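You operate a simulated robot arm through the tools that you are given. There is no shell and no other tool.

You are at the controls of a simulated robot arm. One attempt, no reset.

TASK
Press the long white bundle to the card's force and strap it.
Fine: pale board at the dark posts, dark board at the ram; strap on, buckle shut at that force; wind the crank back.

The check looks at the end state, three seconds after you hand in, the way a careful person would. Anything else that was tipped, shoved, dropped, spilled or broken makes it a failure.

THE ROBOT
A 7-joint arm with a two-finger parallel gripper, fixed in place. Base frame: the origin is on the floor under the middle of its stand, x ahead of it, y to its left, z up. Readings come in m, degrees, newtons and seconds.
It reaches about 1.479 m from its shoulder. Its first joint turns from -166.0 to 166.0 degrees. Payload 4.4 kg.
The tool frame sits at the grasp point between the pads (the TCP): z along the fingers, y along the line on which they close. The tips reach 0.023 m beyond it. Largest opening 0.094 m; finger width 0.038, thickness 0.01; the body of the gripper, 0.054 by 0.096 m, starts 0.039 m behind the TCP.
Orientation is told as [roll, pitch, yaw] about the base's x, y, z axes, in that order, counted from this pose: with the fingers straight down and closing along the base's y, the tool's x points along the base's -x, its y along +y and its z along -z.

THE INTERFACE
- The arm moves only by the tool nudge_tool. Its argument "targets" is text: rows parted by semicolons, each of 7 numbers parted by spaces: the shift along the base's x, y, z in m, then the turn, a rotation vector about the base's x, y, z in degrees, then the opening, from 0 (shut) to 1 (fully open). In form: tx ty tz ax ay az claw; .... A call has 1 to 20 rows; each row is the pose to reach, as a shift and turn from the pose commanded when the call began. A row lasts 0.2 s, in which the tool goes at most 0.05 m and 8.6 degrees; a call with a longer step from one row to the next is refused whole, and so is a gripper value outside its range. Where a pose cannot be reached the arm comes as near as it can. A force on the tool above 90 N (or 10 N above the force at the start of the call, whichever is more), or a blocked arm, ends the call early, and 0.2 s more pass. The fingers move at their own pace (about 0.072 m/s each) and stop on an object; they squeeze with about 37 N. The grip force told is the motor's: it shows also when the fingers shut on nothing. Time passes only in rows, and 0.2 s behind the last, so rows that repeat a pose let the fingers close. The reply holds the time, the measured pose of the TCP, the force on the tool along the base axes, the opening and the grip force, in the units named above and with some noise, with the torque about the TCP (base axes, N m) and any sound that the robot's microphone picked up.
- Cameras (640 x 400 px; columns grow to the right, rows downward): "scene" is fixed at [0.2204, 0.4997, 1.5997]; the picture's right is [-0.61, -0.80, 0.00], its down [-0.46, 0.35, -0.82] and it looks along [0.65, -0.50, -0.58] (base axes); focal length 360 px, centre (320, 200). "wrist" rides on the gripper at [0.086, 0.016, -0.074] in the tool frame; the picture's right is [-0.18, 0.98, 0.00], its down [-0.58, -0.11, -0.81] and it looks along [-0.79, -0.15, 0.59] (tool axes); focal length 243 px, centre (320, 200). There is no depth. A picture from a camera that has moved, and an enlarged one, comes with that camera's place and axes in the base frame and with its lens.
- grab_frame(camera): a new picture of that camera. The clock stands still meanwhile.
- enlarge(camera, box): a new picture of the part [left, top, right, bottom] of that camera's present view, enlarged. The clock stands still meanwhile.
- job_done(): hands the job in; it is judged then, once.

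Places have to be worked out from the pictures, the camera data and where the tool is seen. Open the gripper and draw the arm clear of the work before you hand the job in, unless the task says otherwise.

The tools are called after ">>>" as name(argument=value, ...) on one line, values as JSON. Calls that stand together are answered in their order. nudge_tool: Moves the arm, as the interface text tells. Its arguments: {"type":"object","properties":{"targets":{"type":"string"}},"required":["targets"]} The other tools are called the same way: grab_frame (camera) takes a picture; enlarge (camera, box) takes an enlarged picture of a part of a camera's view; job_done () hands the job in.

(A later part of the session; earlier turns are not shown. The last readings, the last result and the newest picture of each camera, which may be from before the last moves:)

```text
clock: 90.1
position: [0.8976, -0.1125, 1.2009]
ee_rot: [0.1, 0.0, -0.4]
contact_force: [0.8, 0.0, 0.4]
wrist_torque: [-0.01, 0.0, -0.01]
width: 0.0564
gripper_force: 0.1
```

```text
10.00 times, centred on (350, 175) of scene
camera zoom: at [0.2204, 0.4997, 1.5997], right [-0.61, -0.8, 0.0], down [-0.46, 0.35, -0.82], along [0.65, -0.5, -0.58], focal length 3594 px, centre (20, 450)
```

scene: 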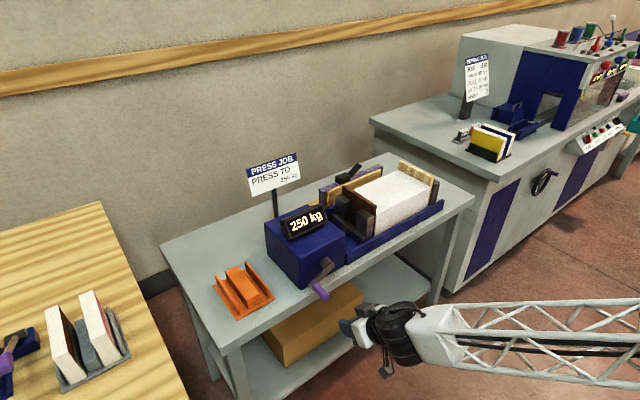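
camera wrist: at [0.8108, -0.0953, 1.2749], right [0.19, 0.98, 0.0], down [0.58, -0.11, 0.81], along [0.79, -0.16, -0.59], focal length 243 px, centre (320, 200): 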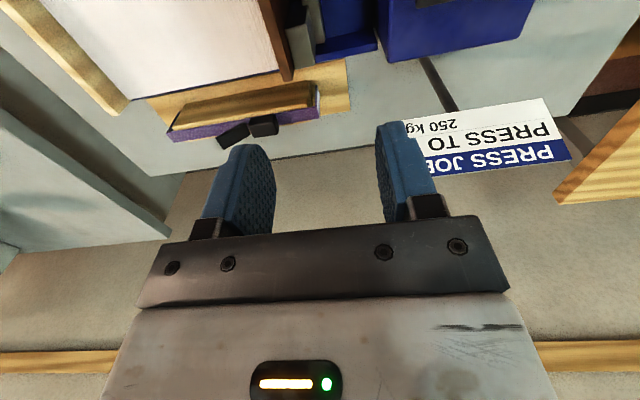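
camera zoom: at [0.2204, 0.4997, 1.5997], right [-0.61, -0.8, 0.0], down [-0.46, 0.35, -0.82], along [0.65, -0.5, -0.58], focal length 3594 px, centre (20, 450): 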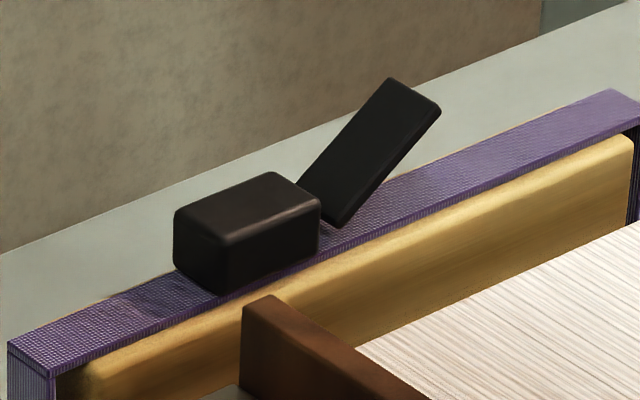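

The lever is hinged beside the body and leans up toward −y, about 35° above flat, so shutting should mean pressing it down flat. I move above the buckle and yaw the tool +90° so the fingers close along x across the buckle body.

>>> nudge_tool(targets="0.014 -0.016 0 0 0 8.2 0.6; 0.028 -0.032 0 0 0 16.4 0.6; 0.042 -0.048 0 0 0 24.6 0.6; 0.056 -0.064 0 0 0 32.8 0.6; 0.07 -0.08 0 0 0 41 0.6; 0.084 -0.096 0 0 0 49.2 0.6; 0.098 -0.112 0 0 0 57.4 0.6; 0.112 -0.128 0 0 0 65.6 0.6; 0.126 -0.144 -0.01 0 0 73.8 0.6; 0.14 -0.16 -0.02 0 0 82 0.6; 0.155 -0.175 -0.03 0 0 90.2 0.6; 0.1674 -0.1875 -0.05 0 0 90.4 0.6; 0.1674 -0.1875 -0.05 0 0 90.4 0.6")

>>> grab_frame(camera="wrist")

>>> grab_frame(camera="scene")

```text
clock: 92.9
position: [1.0639, -0.2985, 1.1495]
ee_rot: [0.1, 0.0, 90.0]
contact_force: [-0.3, 0.7, 1.1]
wrist_torque: [-0.02, -0.02, 0.01]
width: 0.0563
gripper_force: 0.1
```

```text
taken
camera wrist: at [1.0481, -0.3861, 1.2236], right [-0.98, 0.18, 0.0], down [0.11, 0.58, 0.81], along [0.15, 0.79, -0.59], focal length 243 px, centre (320, 200)
```

wrist: 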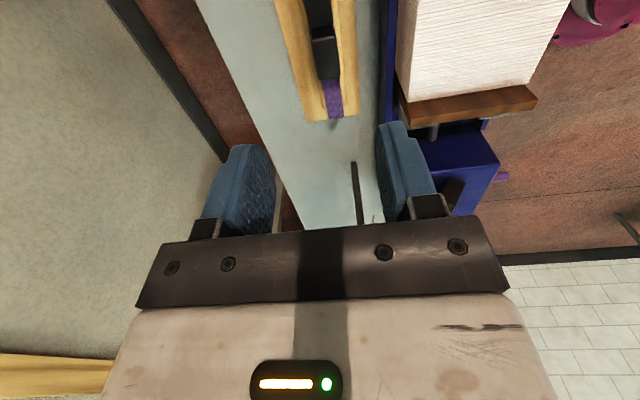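

```text
taken
```

scene: 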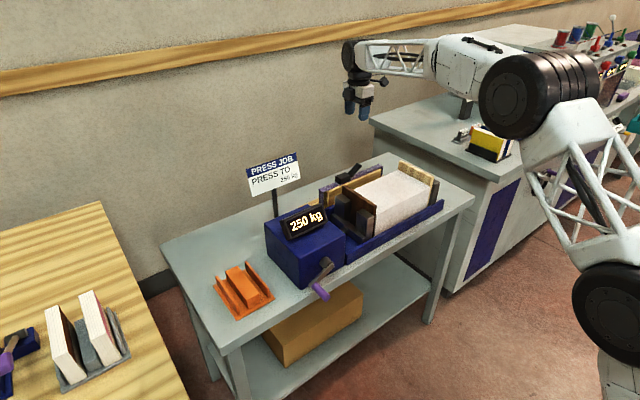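

The yaw worked. I zoom on the buckle from above to locate the body centre, strap and wooden form.

>>> enlarge(camera="wrist", box=[250, 0, 420, 130])

```text
3.08 times, centred on (335, 65) of wrist
camera zoom: at [1.0481, -0.3861, 1.2236], right [-0.98, 0.18, 0.0], down [0.11, 0.58, 0.81], along [0.15, 0.79, -0.59], focal length 746 px, centre (274, 615)
```

zoom: 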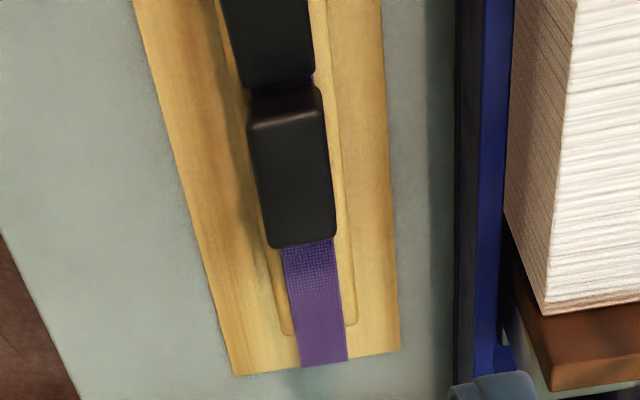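

The buckle body's top centre is at (1.065, −0.250), 2.8 cm wide in x and 4.6 cm long in y. The wooden form is wider than the strap at z about 0.888, so the fingertips must stay above it. I descend partway and verify alignment.

>>> nudge_tool(targets="0.0008 0.025 -0.03 0 0 0 0.6; 0.0008 0.0487 -0.06 0 0 0 0.6; 0.0008 0.0487 -0.1 0 0 0 0.6; 0.0008 0.0487 -0.14 0 0 0 0.6; 0.0008 0.0487 -0.17 0 0 0 0.6; 0.0008 0.0487 -0.17 0 0 0 0.6")

>>> grab_frame(camera="wrist")

>>> enlarge(camera="scene", box=[310, 130, 400, 210])

```text
clock: 94.3
position: [1.0652, -0.2505, 0.9788]
ee_rot: [-0.1, -0.1, 89.8]
contact_force: [-0.3, -0.1, 0.3]
wrist_torque: [-0.02, 0.01, 0.02]
width: 0.0561
gripper_force: 0.1
```

```text
taken
camera wrist: at [1.0493, -0.3374, 1.0541], right [-0.98, 0.19, 0.0], down [0.11, 0.58, 0.81], along [0.15, 0.79, -0.59], focal length 243 px, centre (320, 200)
```

wrist: 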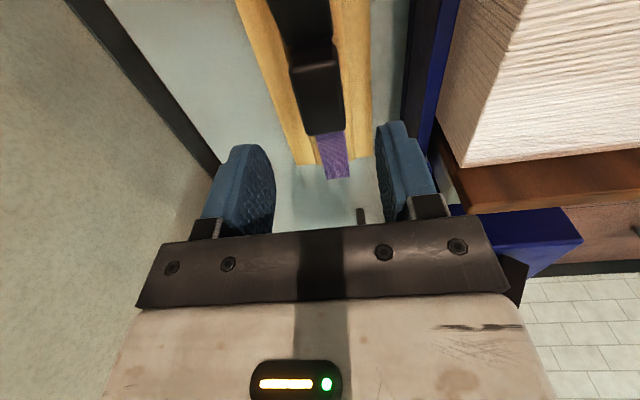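

```text
5.00 times, centred on (355, 170) of scene
camera zoom: at [0.2204, 0.4997, 1.5997], right [-0.61, -0.8, 0.0], down [-0.46, 0.35, -0.82], along [0.65, -0.5, -0.58], focal length 1797 px, centre (145, 350)
```

zoom: 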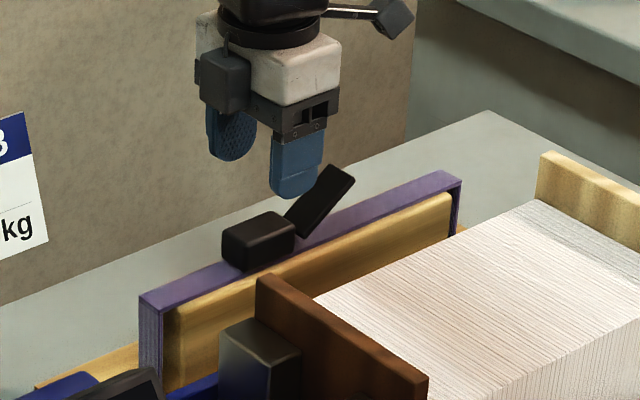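

The buckle body is centred under the fingers. I descend to z 0.918 so the tips stay just above the form, and close on the body.

>>> nudge_tool(targets="-0.0005 -0.0005 -0.02 0 0 0 0.6; -0.0005 -0.0005 -0.04 0 0 0 0.6; -0.0005 -0.0005 -0.055 0 0 0 0.6; -0.0005 -0.0005 -0.061 0 0 0 0.6; -0.0005 -0.0005 -0.061 0 0 0 0.6")

>>> enlarge(camera="scene", box=[310, 140, 390, 210])

>>> grab_frame(camera="wrist")

```text
clock: 95.5
position: [1.0646, -0.2503, 0.9182]
ee_rot: [0.0, 0.0, 89.9]
contact_force: [0.6, 0.5, 0.2]
wrist_torque: [-0.01, 0.01, -0.02]
width: 0.0564
gripper_force: 0.1
```

```text
5.71 times, centred on (350, 175) of scene
camera zoom: at [0.2204, 0.4997, 1.5997], right [-0.61, -0.8, 0.0], down [-0.46, 0.35, -0.82], along [0.65, -0.5, -0.58], focal length 2054 px, centre (149, 343)
```

zoom: 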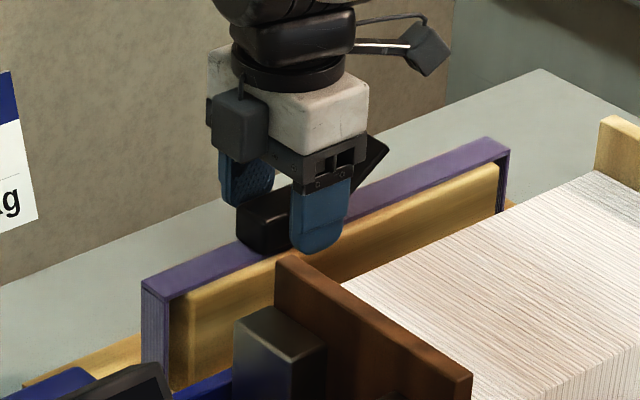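

```text
taken
camera wrist: at [1.048, -0.3381, 0.9932], right [-0.98, 0.19, 0.0], down [0.11, 0.58, 0.81], along [0.15, 0.79, -0.59], focal length 243 px, centre (320, 200)
```

wrist: 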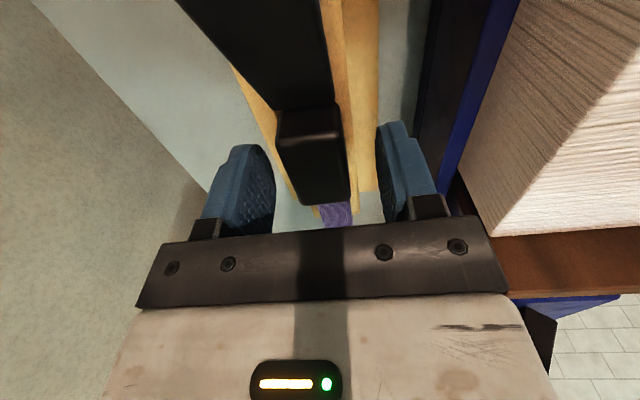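

The fingers straddle the buckle body. I close.

>>> nudge_tool(targets="0 0 0 0 0 0 0.4; 0 0 0 0 0 0 0.2; 0 0 0 0 0 0 0; 0 0 0 0 0 0 0; 0 0 0 0 0 0 0")

>>> enlarge(camera="scene", box=[310, 140, 390, 210])

```text
clock: 96.7
position: [1.0632, -0.2506, 0.9187]
ee_rot: [0.0, -0.1, 90.0]
contact_force: [0.7, -1.0, 0.4]
wrist_torque: [-0.05, 0.02, 0.21]
width: 0.0294
gripper_force: 36.5
```

```text
5.71 times, centred on (350, 175) of scene
camera zoom: at [0.2204, 0.4997, 1.5997], right [-0.61, -0.8, 0.0], down [-0.46, 0.35, -0.82], along [0.65, -0.5, -0.58], focal length 2054 px, centre (149, 343)
```

zoom: 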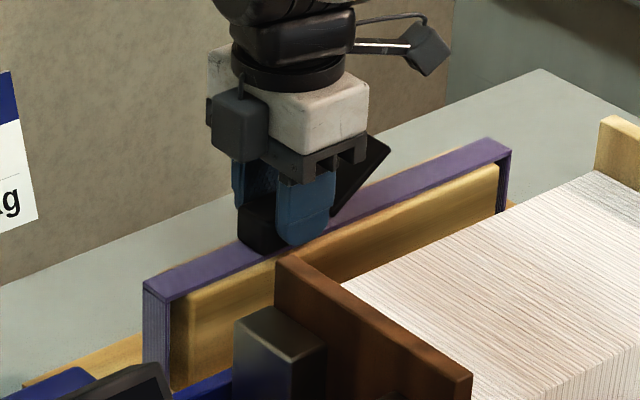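

The buckle is gripped at 29.4 mm. I lift slowly and check that the strap comes along level.

>>> nudge_tool(targets="0 0 0.01 0 0 0 0; 0 0 0.02 0 0 0 0; 0 0 0.035 0 0 0 0; 0 0 0.035 0 0 0 0")

>>> enlarge(camera="scene", box=[310, 130, 400, 210])

```text
clock: 97.7
position: [1.0629, -0.2507, 0.9553]
ee_rot: [0.0, 0.0, 89.9]
contact_force: [-0.2, -0.4, -2.3]
wrist_torque: [0.05, 0.0, 0.04]
width: 0.0295
gripper_force: 37.4
```

```text
5.00 times, centred on (355, 170) of scene
camera zoom: at [0.2204, 0.4997, 1.5997], right [-0.61, -0.8, 0.0], down [-0.46, 0.35, -0.82], along [0.65, -0.5, -0.58], focal length 1797 px, centre (145, 350)
```

zoom: 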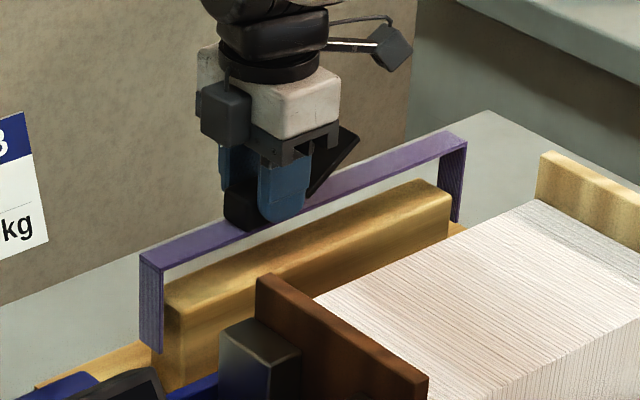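

The strap is a U-shaped hoop with legs about 7.5 cm long, and it is lifting level. I raise it clear and carry it over the press.

>>> nudge_tool(targets="0 0 0.03 0 0 0 0; 0 0 0.06 0 0 0 0; 0 0 0.09 0 0 0 0; 0 0 0.12 0 0 0 0; 0 0 0.15 0 0 0 0; 0 0 0.175 0 0 0 0; -0.02 -0.001 0.175 0 0 0 0; -0.05 -0.002 0.175 0 0 0 0; -0.08 -0.004 0.175 0 0 0 0; -0.11 -0.005 0.175 0 0 0 0; -0.14 -0.006 0.175 0 0 0 0; -0.165 -0.007 0.175 0 0 0 0; -0.17 -0.007 0.175 0 0 0 0; -0.17 -0.007 0.175 0 0 0 0")

>>> grab_frame(camera="scene")

>>> grab_frame(camera="wrist")

>>> enlarge(camera="scene", box=[300, 110, 450, 250])

```text
clock: 100.7
position: [0.8934, -0.2578, 1.1304]
ee_rot: [0.1, -0.1, 89.8]
contact_force: [-0.3, 0.1, -2.1]
wrist_torque: [0.05, -0.02, -0.01]
width: 0.0298
gripper_force: 36.7
```

```text
taken
```

scene: 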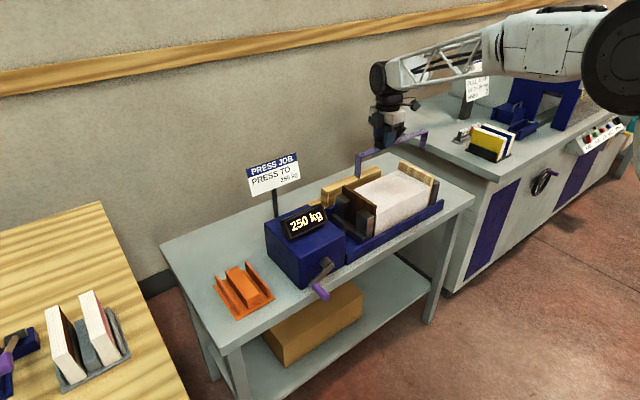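

```text
taken
camera wrist: at [0.8779, -0.3449, 1.2034], right [-0.98, 0.19, 0.0], down [0.11, 0.58, 0.81], along [0.15, 0.79, -0.59], focal length 243 px, centre (320, 200)
```

wrist: 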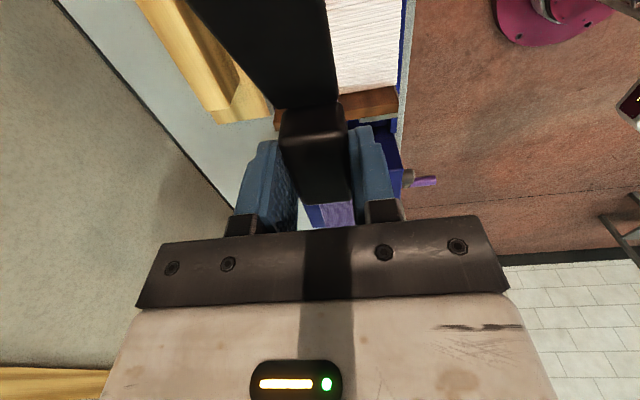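

```text
2.86 times, centred on (375, 180) of scene
camera zoom: at [0.2204, 0.4997, 1.5997], right [-0.61, -0.8, 0.0], down [-0.46, 0.35, -0.82], along [0.65, -0.5, -0.58], focal length 1027 px, centre (163, 257)
```

zoom: 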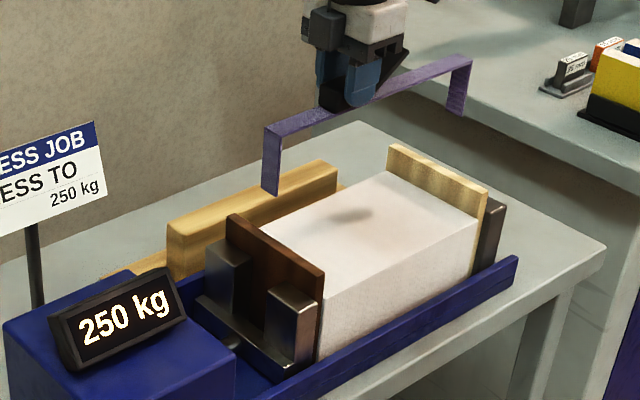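

I need the exact stack ends now. I zoom on both board tops and the strap legs.

>>> enlarge(camera="scene", box=[325, 170, 385, 230])

>>> enlarge(camera="scene", box=[390, 150, 450, 210])

>>> enlarge(camera="scene", box=[345, 120, 445, 190])

```text
6.67 times, centred on (355, 200) of scene
camera zoom: at [0.2204, 0.4997, 1.5997], right [-0.61, -0.8, 0.0], down [-0.46, 0.35, -0.82], along [0.65, -0.5, -0.58], focal length 2396 px, centre (87, 200)
```

zoom: 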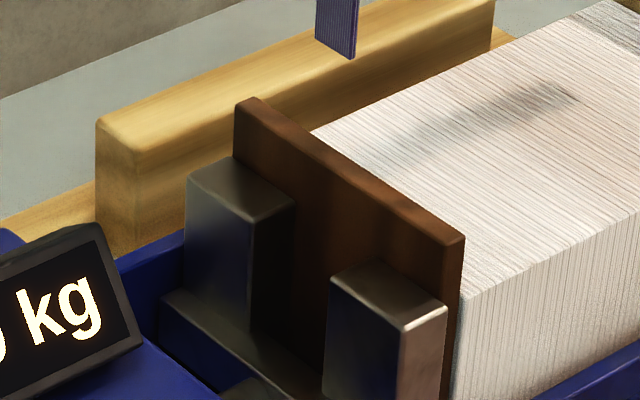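

```text
6.67 times, centred on (420, 180) of scene
camera zoom: at [0.2204, 0.4997, 1.5997], right [-0.61, -0.8, 0.0], down [-0.46, 0.35, -0.82], along [0.65, -0.5, -0.58], focal length 2396 px, centre (-347, 333)
```

zoom: 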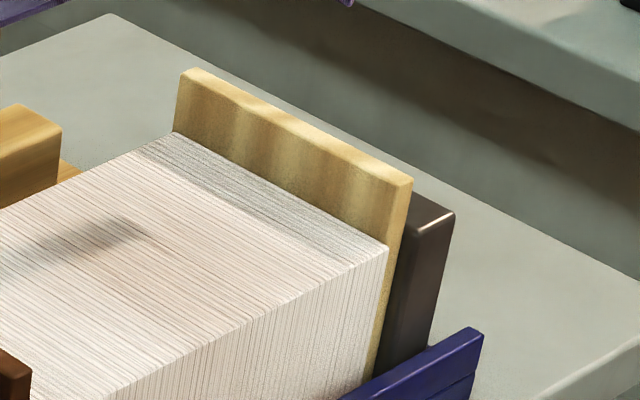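

```text
5.71 times, centred on (395, 155) of scene
camera zoom: at [0.2204, 0.4997, 1.5997], right [-0.61, -0.8, 0.0], down [-0.46, 0.35, -0.82], along [0.65, -0.5, -0.58], focal length 2054 px, centre (-109, 457)
```

zoom: 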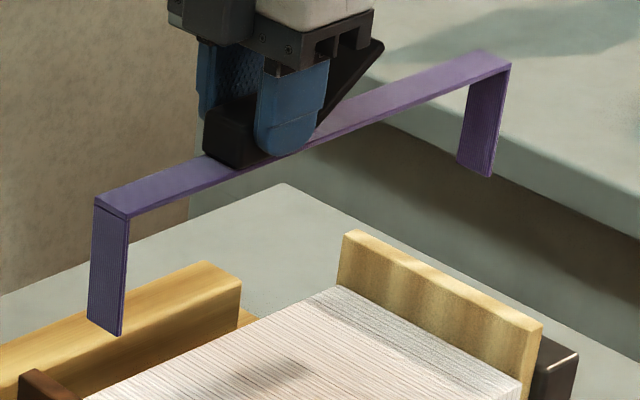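

The stack spans y −0.451 to −0.165. The strap's inner span is about 0.295, currently centred at −0.3055, so I shift −2.5 mm in y and lower until the leg bottoms are about 1 cm above the board tops.

>>> nudge_tool(targets="0 -0.0025 -0.01 0 0 0 0; 0 -0.0025 -0.025 0 0 0 0; 0 -0.0025 -0.04 0 0 0 0; 0 -0.0025 -0.05 0 0 0 0; 0 -0.0025 -0.056 0 0 0 0; 0 -0.0025 -0.056 0 0 0 0")

>>> enlarge(camera="scene", box=[330, 150, 390, 210])

>>> enlarge(camera="scene", box=[390, 130, 450, 190])

>>> grab_frame(camera="wrist")

```text
clock: 102.1
position: [0.8931, -0.2594, 1.0731]
ee_rot: [0.0, -0.1, 89.9]
contact_force: [-0.1, -0.1, -2.2]
wrist_torque: [0.06, 0.04, 0.02]
width: 0.0298
gripper_force: 37.2
```

```text
6.67 times, centred on (360, 180) of scene
camera zoom: at [0.2204, 0.4997, 1.5997], right [-0.61, -0.8, 0.0], down [-0.46, 0.35, -0.82], along [0.65, -0.5, -0.58], focal length 2396 px, centre (53, 333)
```

zoom: 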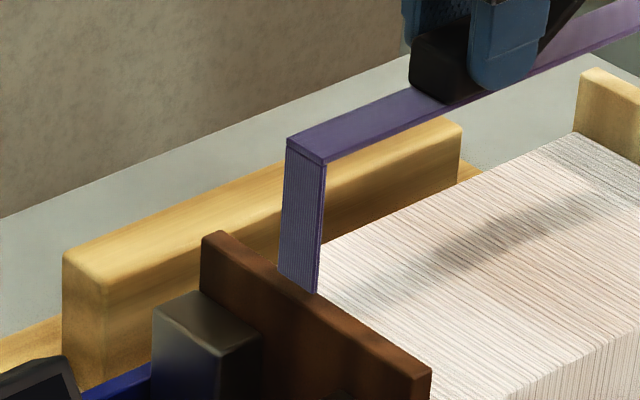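

```text
6.67 times, centred on (420, 160) of scene
camera zoom: at [0.2204, 0.4997, 1.5997], right [-0.61, -0.8, 0.0], down [-0.46, 0.35, -0.82], along [0.65, -0.5, -0.58], focal length 2396 px, centre (-347, 467)
```

zoom: 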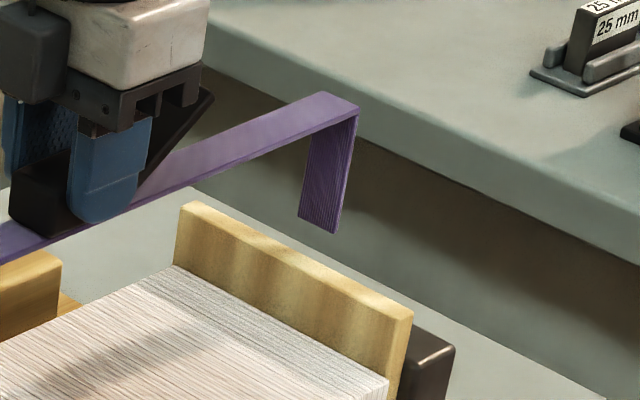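

```text
taken
camera wrist: at [0.8784, -0.3474, 1.1469], right [-0.98, 0.19, 0.0], down [0.11, 0.58, 0.81], along [0.15, 0.79, -0.59], focal length 243 px, centre (320, 200)
```

wrist: 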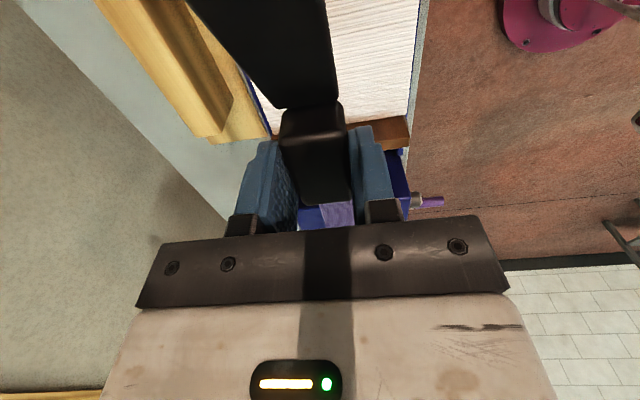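

Both leg bottoms look about 5 mm outside the board faces. I lower 3 cm slowly and check for contact.

>>> nudge_tool(targets="0 0 -0.006 0 0 0 0; 0 0 -0.012 0 0 0 0; 0 0 -0.018 0 0 0 0; 0 0 -0.024 0 0 0 0; 0 0 -0.03 0 0 0 0; 0 0 -0.03 0 0 0 0")

>>> enlarge(camera="scene", box=[330, 150, 390, 210])

>>> enlarge(camera="scene", box=[390, 130, 450, 190])

```text
clock: 103.5
position: [0.8937, -0.2615, 1.0421]
ee_rot: [0.0, 0.0, 89.9]
contact_force: [0.0, 0.7, -0.9]
wrist_torque: [0.05, -0.02, -0.02]
width: 0.0294
gripper_force: 37.2
```

```text
6.67 times, centred on (360, 180) of scene
camera zoom: at [0.2204, 0.4997, 1.5997], right [-0.61, -0.8, 0.0], down [-0.46, 0.35, -0.82], along [0.65, -0.5, -0.58], focal length 2396 px, centre (53, 333)
```

zoom: 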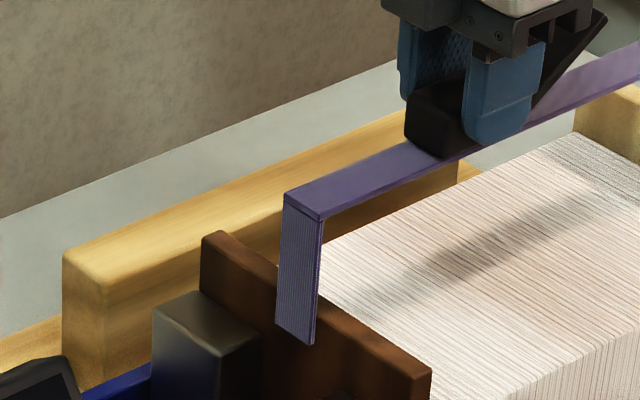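

```text
6.67 times, centred on (420, 160) of scene
camera zoom: at [0.2204, 0.4997, 1.5997], right [-0.61, -0.8, 0.0], down [-0.46, 0.35, -0.82], along [0.65, -0.5, -0.58], focal length 2396 px, centre (-347, 467)
```

zoom: 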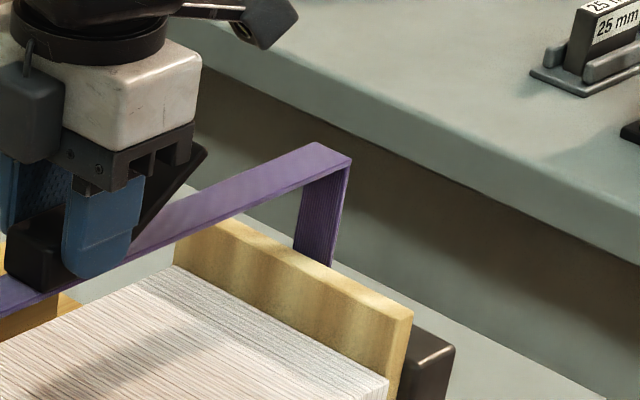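

Both legs have passed outside the boards without contact. I continue lowering until the strap is just above the board tops.

>>> nudge_tool(targets="0 0 -0.008 0 0 0 0; 0 0 -0.016 0 0 0 0; 0 0 -0.024 0 0 0 0; 0 0 -0.032 0 0 0 0; 0 0 -0.04 0 0 0 0; 0 0 -0.046 0 0 0 0; 0 0 -0.046 0 0 0 0")

>>> enlarge(camera="scene", box=[320, 140, 450, 230])

```text
clock: 105.1
position: [0.8931, -0.26, 0.997]
ee_rot: [0.1, 0.0, 89.8]
contact_force: [0.9, 0.2, -2.5]
wrist_torque: [0.05, 0.0, -0.03]
width: 0.0298
gripper_force: 37.1
```

```text
4.44 times, centred on (385, 185) of scene
camera zoom: at [0.2204, 0.4997, 1.5997], right [-0.61, -0.8, 0.0], down [-0.46, 0.35, -0.82], along [0.65, -0.5, -0.58], focal length 1598 px, centre (31, 267)
```

zoom: 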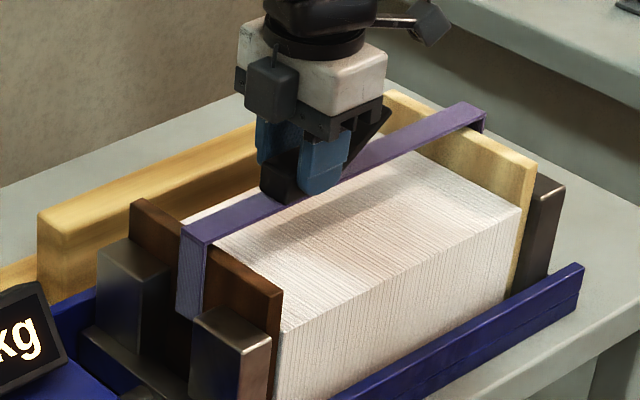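

The strap sits around both boards and is nearly down. I lower in small steps until it rests.

>>> nudge_tool(targets="0 0 -0.002 0 0 0 0; 0 0 -0.004 0 0 0 0; 0 0 -0.006 0 0 0 0; 0 0 -0.006 0 0 0 0")

>>> enlarge(camera="scene", box=[325, 160, 395, 220])

```text
clock: 106.1
position: [0.8938, -0.26, 0.9908]
ee_rot: [0.0, -0.1, 89.9]
contact_force: [-0.7, 1.0, -2.2]
wrist_torque: [0.05, 0.02, -0.02]
width: 0.0297
gripper_force: 36.9
```

```text
6.67 times, centred on (360, 190) of scene
camera zoom: at [0.2204, 0.4997, 1.5997], right [-0.61, -0.8, 0.0], down [-0.46, 0.35, -0.82], along [0.65, -0.5, -0.58], focal length 2396 px, centre (53, 267)
```

zoom: 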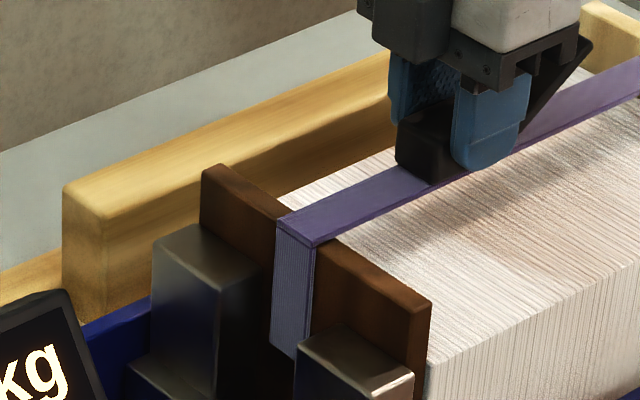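

No contact yet at z 0.991. I lower a few mm more.

>>> nudge_tool(targets="0 0 -0.0015 0 0 0 0; 0 0 -0.003 0 0 0 0; 0 0 -0.0045 0 0 0 0; 0 0 -0.0045 0 0 0 0")

```text
clock: 107.1
position: [0.8948, -0.2603, 0.9889]
ee_rot: [-0.2, 0.1, 89.9]
contact_force: [-9.9, 3.7, 27.9]
wrist_torque: [0.12, 0.43, -0.14]
width: 0.0296
gripper_force: 37.3
```

Contact at 28 N: the strap rests on the board tops. I relieve slightly, release the buckle, and lift away straight up.

>>> nudge_tool(targets="0 0 0.0015 0 0 0 0; 0 0 0.002 0 0 0 0; 0 0 0.002 0 0 0 0.4; 0 0 0.002 0 0 0 0.55; 0 0 0.002 0 0 0 0.6; 0 0 0.02 0 0 0 0.6; 0 0 0.05 0 0 0 0.6; 0 0 0.08 0 0 0 0.6; 0 0 0.08 0 0 0 0.6")

>>> enlarge(camera="scene", box=[290, 140, 450, 260])

>>> grab_frame(camera="wrist")

```text
clock: 109.1
position: [0.8935, -0.2594, 1.067]
ee_rot: [-0.1, 0.1, 89.8]
contact_force: [-0.2, 0.1, -1.1]
wrist_torque: [-0.03, -0.02, -0.01]
width: 0.0566
gripper_force: 0.1
```

```text
3.33 times, centred on (370, 200) of scene
camera zoom: at [0.2204, 0.4997, 1.5997], right [-0.61, -0.8, 0.0], down [-0.46, 0.35, -0.82], along [0.65, -0.5, -0.58], focal length 1198 px, centre (153, 200)
```

zoom: 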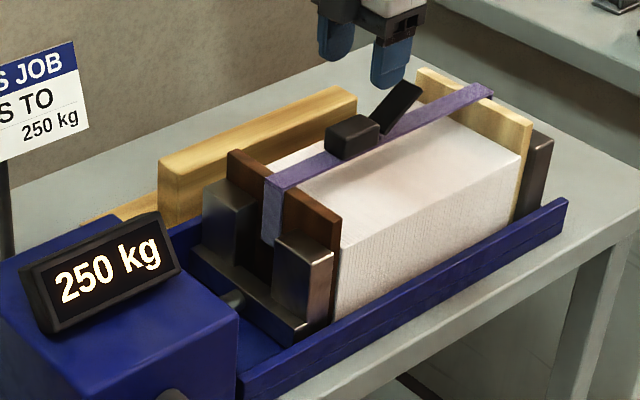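

```text
taken
camera wrist: at [0.8785, -0.3477, 1.1408], right [-0.98, 0.19, 0.0], down [0.11, 0.58, 0.81], along [0.15, 0.79, -0.59], focal length 243 px, centre (320, 200)
```

wrist: 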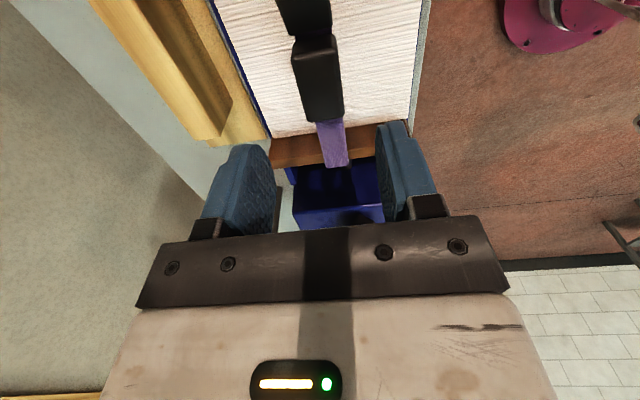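

The strap is on over both boards, and the display still reads 250 kg. I zoom in to locate the lever tip and check both strap ends.

>>> enlarge(camera="scene", box=[355, 155, 405, 195])

>>> enlarge(camera="scene", box=[340, 180, 380, 230])

>>> enlarge(camera="scene", box=[390, 150, 440, 200])

>>> enlarge(camera="wrist", box=[250, 0, 400, 120])

```text
10.00 times, centred on (380, 175) of scene
camera zoom: at [0.2204, 0.4997, 1.5997], right [-0.61, -0.8, 0.0], down [-0.46, 0.35, -0.82], along [0.65, -0.5, -0.58], focal length 3594 px, centre (-280, 450)
```

zoom: 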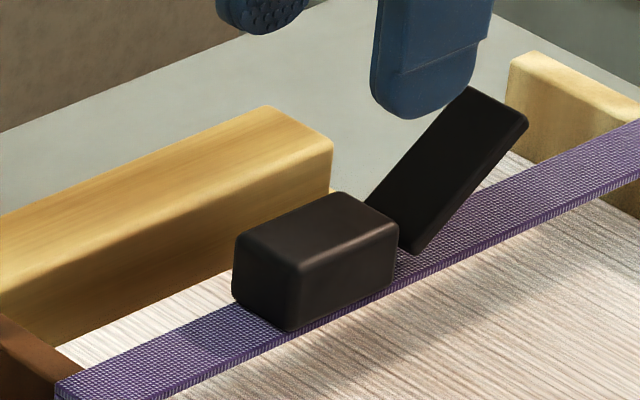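

```text
8.00 times, centred on (360, 205) of scene
camera zoom: at [0.2204, 0.4997, 1.5997], right [-0.61, -0.8, 0.0], down [-0.46, 0.35, -0.82], along [0.65, -0.5, -0.58], focal length 2876 px, centre (0, 160)
```

zoom: 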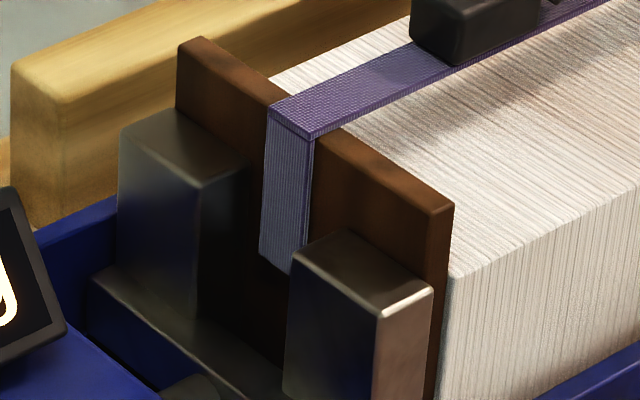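

```text
8.00 times, centred on (415, 175) of scene
camera zoom: at [0.2204, 0.4997, 1.5997], right [-0.61, -0.8, 0.0], down [-0.46, 0.35, -0.82], along [0.65, -0.5, -0.58], focal length 2876 px, centre (-440, 400)
```

zoom: 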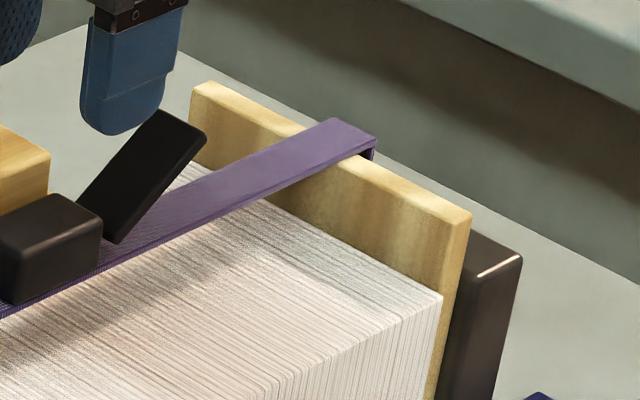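

```text
3.33 times, centred on (325, 60) of wrist
camera zoom: at [0.8785, -0.3477, 1.1408], right [-0.98, 0.19, 0.0], down [0.11, 0.58, 0.81], along [0.15, 0.79, -0.59], focal length 809 px, centre (303, 667)
```

zoom: 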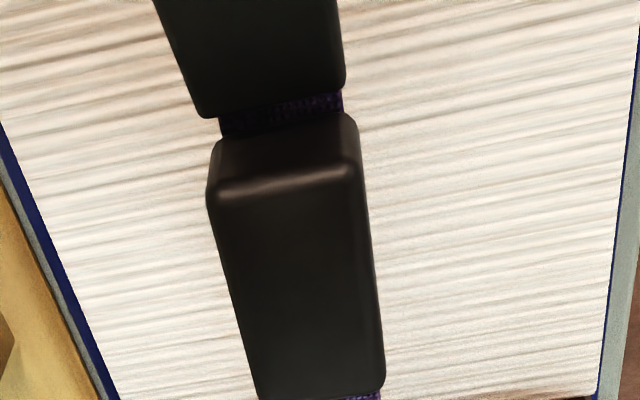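

The lever runs from its hinge near (y −0.294, z 0.97) up to its tip near (y −0.339, z 1.003). I close the fingers, move above the tip, and stop just short of it.

>>> nudge_tool(targets="0 -0.02 0.01 0 0 0 0.2; 0 -0.05 0.01 0 0 0 0; 0 -0.0726 0.01 0 0 0 0; 0 -0.0726 -0.005 0 0 0 0; 0 -0.0726 -0.02 0 0 0 0; 0 -0.0726 -0.03 0 0 0 0; 0 -0.0726 -0.03 0 0 0 0")

>>> enlarge(camera="scene", box=[350, 140, 420, 200])

>>> grab_frame(camera="wrist")

```text
clock: 110.7
position: [0.8951, -0.3329, 1.037]
ee_rot: [0.0, 0.1, 89.9]
contact_force: [-0.1, 0.0, 0.0]
wrist_torque: [-0.01, 0.01, -0.03]
width: 0.0
gripper_force: 36.7
```

```text
6.67 times, centred on (385, 170) of scene
camera zoom: at [0.2204, 0.4997, 1.5997], right [-0.61, -0.8, 0.0], down [-0.46, 0.35, -0.82], along [0.65, -0.5, -0.58], focal length 2396 px, centre (-113, 400)
```

zoom: 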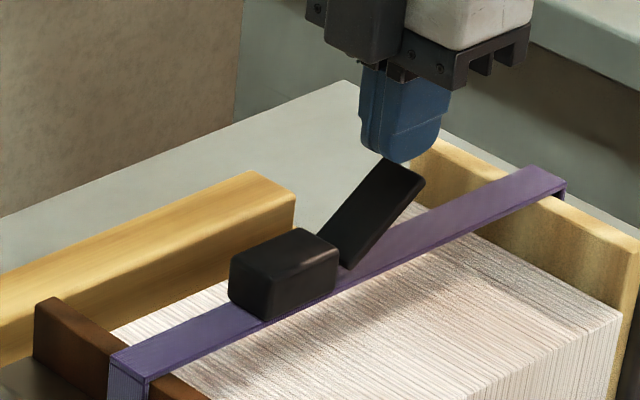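

```text
taken
camera wrist: at [0.8786, -0.4202, 1.1111], right [-0.98, 0.19, 0.0], down [0.11, 0.58, 0.81], along [0.15, 0.79, -0.59], focal length 243 px, centre (320, 200)
```

wrist: 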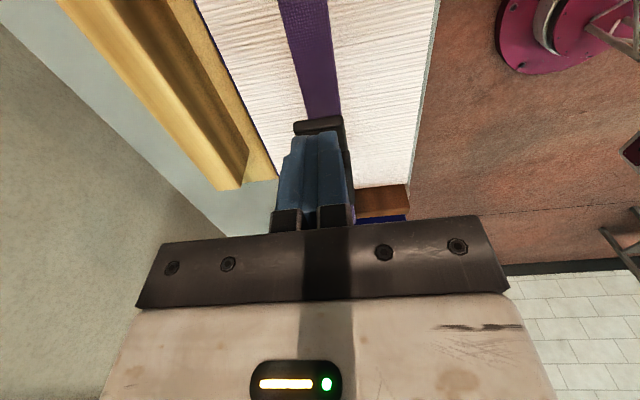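

The closed fingertips are right over the lever tip. I press down 1 cm and read.

>>> nudge_tool(targets="0 0 -0.003 0 0 0 0; 0 0 -0.006 0 0 0 0; 0 0 -0.01 0 0 0 0; 0 0 -0.01 0 0 0 0")

>>> enlarge(camera="scene", box=[350, 140, 420, 200])

```text
clock: 111.7
position: [0.894, -0.3329, 1.0262]
ee_rot: [0.0, 0.0, 89.8]
contact_force: [1.0, -0.5, 0.3]
wrist_torque: [-0.07, -0.03, -0.02]
width: 0.0002
gripper_force: 36.7
```

```text
6.67 times, centred on (385, 170) of scene
camera zoom: at [0.2204, 0.4997, 1.5997], right [-0.61, -0.8, 0.0], down [-0.46, 0.35, -0.82], along [0.65, -0.5, -0.58], focal length 2396 px, centre (-113, 400)
```

zoom: 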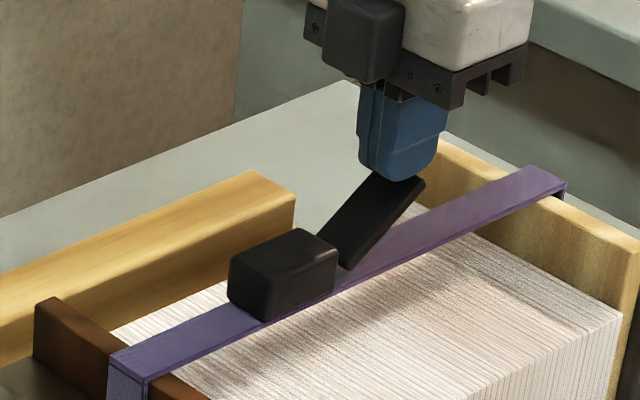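

Almost touching. I continue down another 1.2 cm.

>>> nudge_tool(targets="0 0 -0.003 0 0 0 0; 0 0 -0.006 0 0 0 0; 0 0 -0.009 0 0 0 0; 0 0 -0.012 0 0 0 0; 0 0 -0.012 0 0 0 0")

>>> enlarge(camera="scene", box=[350, 140, 420, 200])

```text
clock: 112.9
position: [0.8941, -0.3335, 1.0151]
ee_rot: [0.0, 0.1, 89.8]
contact_force: [0.5, -0.2, 0.4]
wrist_torque: [-0.03, -0.01, 0.01]
width: 0.0
gripper_force: 37.0
```

```text
6.67 times, centred on (385, 170) of scene
camera zoom: at [0.2204, 0.4997, 1.5997], right [-0.61, -0.8, 0.0], down [-0.46, 0.35, -0.82], along [0.65, -0.5, -0.58], focal length 2396 px, centre (-113, 400)
```

zoom: 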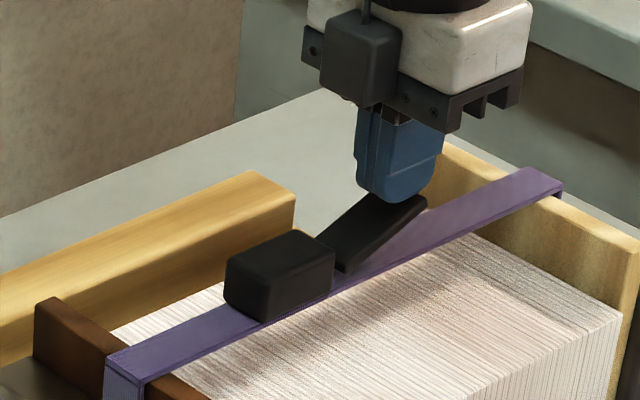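

The lever is folding down with almost no force. I continue pressing.

>>> nudge_tool(targets="0 0 -0.003 0 0 0 0; 0 0 -0.006 0 0 0 0; 0 0 -0.009 0 0 0 0; 0 0 -0.012 0 0 0 0; 0 0 -0.012 0 0 0 0")

>>> enlarge(camera="scene", box=[350, 140, 420, 200])

```text
clock: 114.1
position: [0.8936, -0.3326, 1.0029]
ee_rot: [0.0, 0.0, 89.9]
contact_force: [-0.4, 0.3, 0.0]
wrist_torque: [0.0, 0.0, 0.01]
width: 0.0002
gripper_force: 36.6
```

```text
6.67 times, centred on (385, 170) of scene
camera zoom: at [0.2204, 0.4997, 1.5997], right [-0.61, -0.8, 0.0], down [-0.46, 0.35, -0.82], along [0.65, -0.5, -0.58], focal length 2396 px, centre (-113, 400)
```

zoom: 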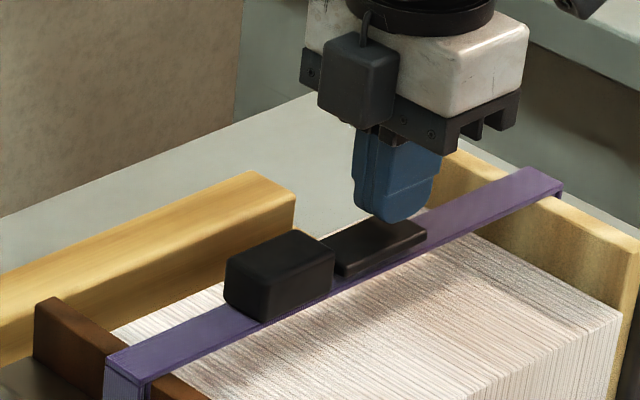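

The lever now looks flat with no force, so it may have snapped down. I press further to make sure it is fully shut.

>>> nudge_tool(targets="0 0 -0.003 0 0 0 0; 0 0 -0.006 0 0 0 0; 0 0 -0.008 0 0 0 0; 0 0 -0.008 0 0 0 0")

>>> enlarge(camera="scene", box=[350, 150, 410, 200])

>>> enlarge(camera="scene", box=[265, 140, 455, 270])

```text
clock: 115.1
position: [0.8945, -0.3328, 0.9939]
ee_rot: [0.1, 0.0, 89.9]
contact_force: [0.5, 0.4, 0.1]
wrist_torque: [0.0, 0.02, -0.01]
width: 0.0
gripper_force: 36.7
```

```text
8.00 times, centred on (380, 175) of scene
camera zoom: at [0.2204, 0.4997, 1.5997], right [-0.61, -0.8, 0.0], down [-0.46, 0.35, -0.82], along [0.65, -0.5, -0.58], focal length 2876 px, centre (-160, 400)
```

zoom: 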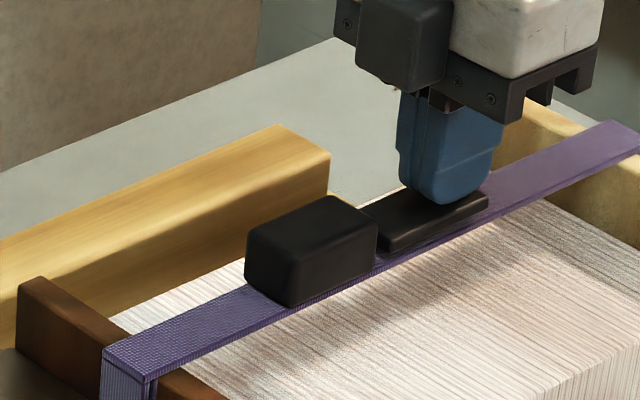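

```text
3.08 times, centred on (360, 205) of scene
camera zoom: at [0.2204, 0.4997, 1.5997], right [-0.61, -0.8, 0.0], down [-0.46, 0.35, -0.82], along [0.65, -0.5, -0.58], focal length 1106 px, centre (197, 185)
```

zoom: 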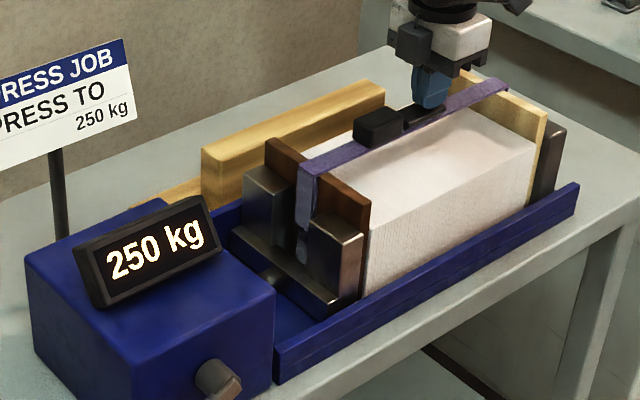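

The lever lies flat on the strap and the display is still 250 kg. I press a few mm more to feel a firm stop.

>>> nudge_tool(targets="0 0 -0.002 0 0 0 0; 0 0 -0.004 0 0 0 0; 0 0 -0.006 0 0 0 0; 0 0 -0.006 0 0 0 0")

>>> enlarge(camera="scene", box=[350, 150, 410, 200])

```text
clock: 116.1
position: [0.8946, -0.333, 0.993]
ee_rot: [-0.3, 0.1, 89.8]
contact_force: [-15.1, -1.7, 54.2]
wrist_torque: [0.76, 0.35, 0.18]
width: 0.0002
gripper_force: 37.2
```

```text
8.00 times, centred on (380, 175) of scene
camera zoom: at [0.2204, 0.4997, 1.5997], right [-0.61, -0.8, 0.0], down [-0.46, 0.35, -0.82], along [0.65, -0.5, -0.58], focal length 2876 px, centre (-160, 400)
```

zoom: 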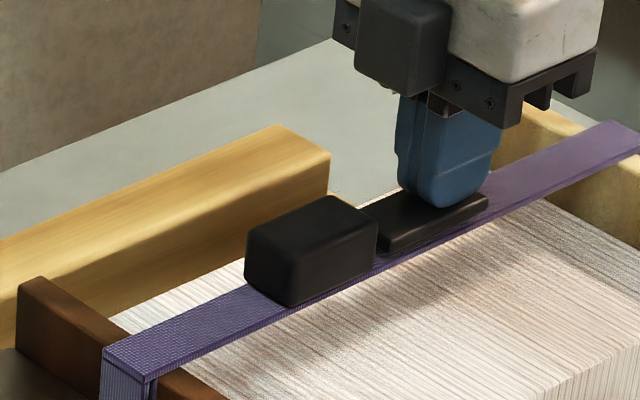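

A firm stop at 54 N, so the lever is fully down. I lift off and check that it stays shut.

>>> nudge_tool(targets="0 0 0.006 0 0 0 0; 0 0 0.015 0 0 0 0; 0 0 0.04 0 0 0 0; 0 0 0.08 0 0 0 0; 0 0 0.12 0 0 0 0; 0 0 0.16 0 0 0 0; 0 0 0.2 0 0 0 0; 0 0 0.2 0 0 0 0; 0 0 0.2 0 0 0 0")

>>> enlarge(camera="scene", box=[265, 140, 455, 270])

>>> enlarge(camera="scene", box=[350, 155, 410, 205])

>>> grab_frame(camera="wrist")

```text
clock: 118.1
position: [0.8939, -0.3316, 1.1884]
ee_rot: [0.0, 0.0, 89.9]
contact_force: [0.1, -1.1, -0.9]
wrist_torque: [0.0, 0.03, -0.03]
width: 0.0001
gripper_force: 36.6
```

```text
3.08 times, centred on (360, 205) of scene
camera zoom: at [0.2204, 0.4997, 1.5997], right [-0.61, -0.8, 0.0], down [-0.46, 0.35, -0.82], along [0.65, -0.5, -0.58], focal length 1106 px, centre (197, 185)
```

zoom: 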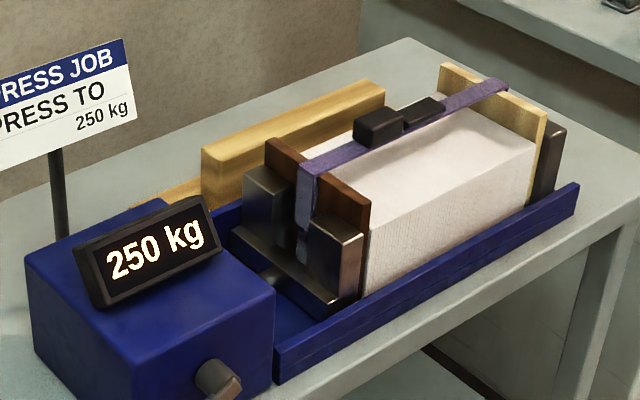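

```text
8.00 times, centred on (380, 180) of scene
camera zoom: at [0.2204, 0.4997, 1.5997], right [-0.61, -0.8, 0.0], down [-0.46, 0.35, -0.82], along [0.65, -0.5, -0.58], focal length 2876 px, centre (-160, 360)
```

zoom: 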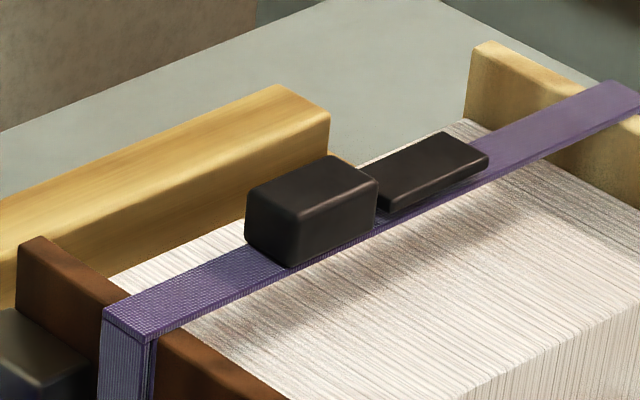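

```text
taken
camera wrist: at [0.8779, -0.4196, 1.2625], right [-0.98, 0.19, 0.0], down [0.11, 0.58, 0.81], along [0.15, 0.79, -0.59], focal length 243 px, centre (320, 200)
```

wrist: 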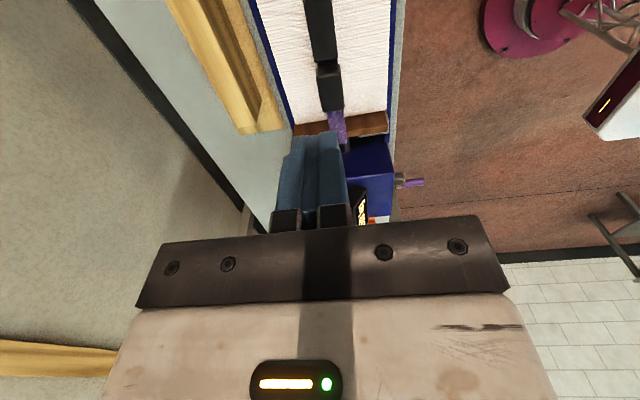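

The buckle stays flat and shut, and the display holds 250 kg. I zoom in on the strap ends to verify how it sits now.

>>> enlarge(camera="scene", box=[335, 180, 385, 240])

>>> enlarge(camera="scene", box=[390, 150, 440, 200])

>>> enlarge(camera="wrist", box=[230, 0, 420, 160])

```text
6.67 times, centred on (360, 210) of scene
camera zoom: at [0.2204, 0.4997, 1.5997], right [-0.61, -0.8, 0.0], down [-0.46, 0.35, -0.82], along [0.65, -0.5, -0.58], focal length 2396 px, centre (53, 133)
```

zoom: 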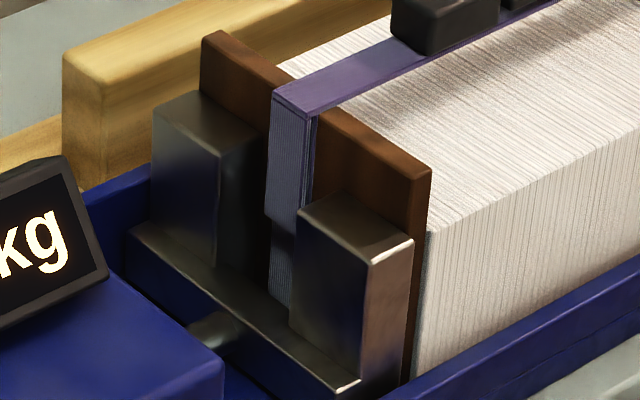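

```text
8.00 times, centred on (415, 175) of scene
camera zoom: at [0.2204, 0.4997, 1.5997], right [-0.61, -0.8, 0.0], down [-0.46, 0.35, -0.82], along [0.65, -0.5, -0.58], focal length 2876 px, centre (-440, 400)
```

zoom: 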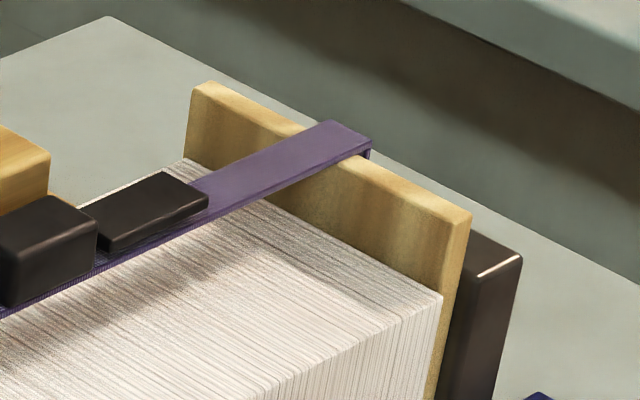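

```text
2.50 times, centred on (325, 80) of wrist
camera zoom: at [0.8779, -0.4196, 1.2625], right [-0.98, 0.19, 0.0], down [0.11, 0.58, 0.81], along [0.15, 0.79, -0.59], focal length 606 px, centre (308, 500)
```

zoom: 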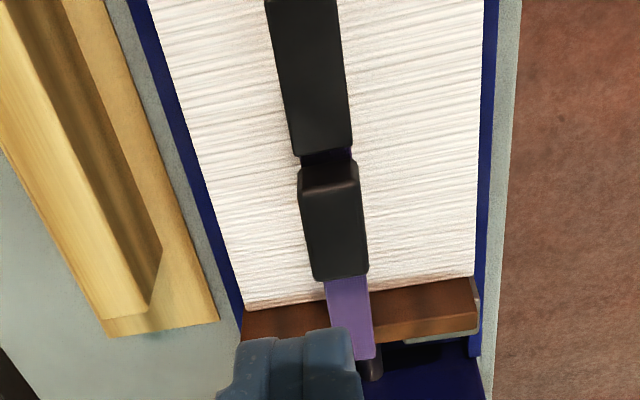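

Shutting the buckle pulled the strap snug around the stack, from about −0.456 to −0.160, and its leg now reaches down the dark board. The remaining work is to wind the crank back. I return the yaw and move in front of the crank at height.

>>> nudge_tool(targets="-0.0228 0.0318 0 0 0 -8.17 0.2; -0.0456 0.0636 0 0 0 -16.34 0.5; -0.0684 0.0954 0 0 0 -24.5 0.5; -0.0912 0.1272 0 0 0 -32.7 0.5; -0.114 0.159 0 0 0 -40.85 0.5; -0.1368 0.1908 0 0 0 -49 0.5; -0.1596 0.2226 0 0 0 -57.2 0.5; -0.1824 0.2544 0 0 0 -65.4 0.5; -0.2052 0.2862 0 0 0 -73.5 0.5; -0.228 0.318 0 0 0 -81.7 0.5; -0.2508 0.3498 0 0 0 -89.9 0.5; -0.2736 0.3816 0 0 0 -89.9 0.5; -0.2736 0.3816 0 0 0 -89.9 0.5")

>>> grab_frame(camera="scene")

```text
clock: 120.9
position: [0.6196, 0.0495, 1.1898]
ee_rot: [-0.1, 0.0, 0.0]
contact_force: [-0.2, -0.2, 0.8]
wrist_torque: [0.01, 0.01, 0.0]
width: 0.0468
gripper_force: 0.1
```

```text
taken
```

scene: 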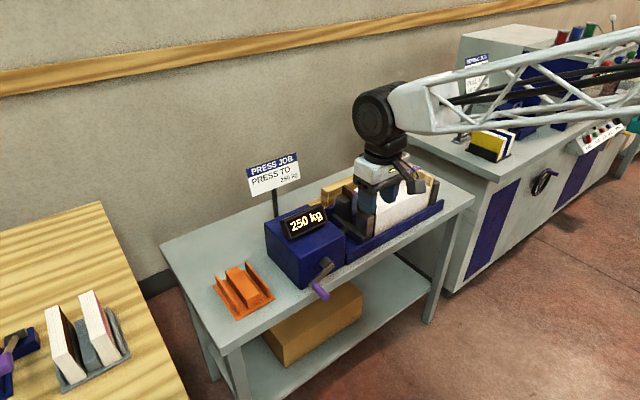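

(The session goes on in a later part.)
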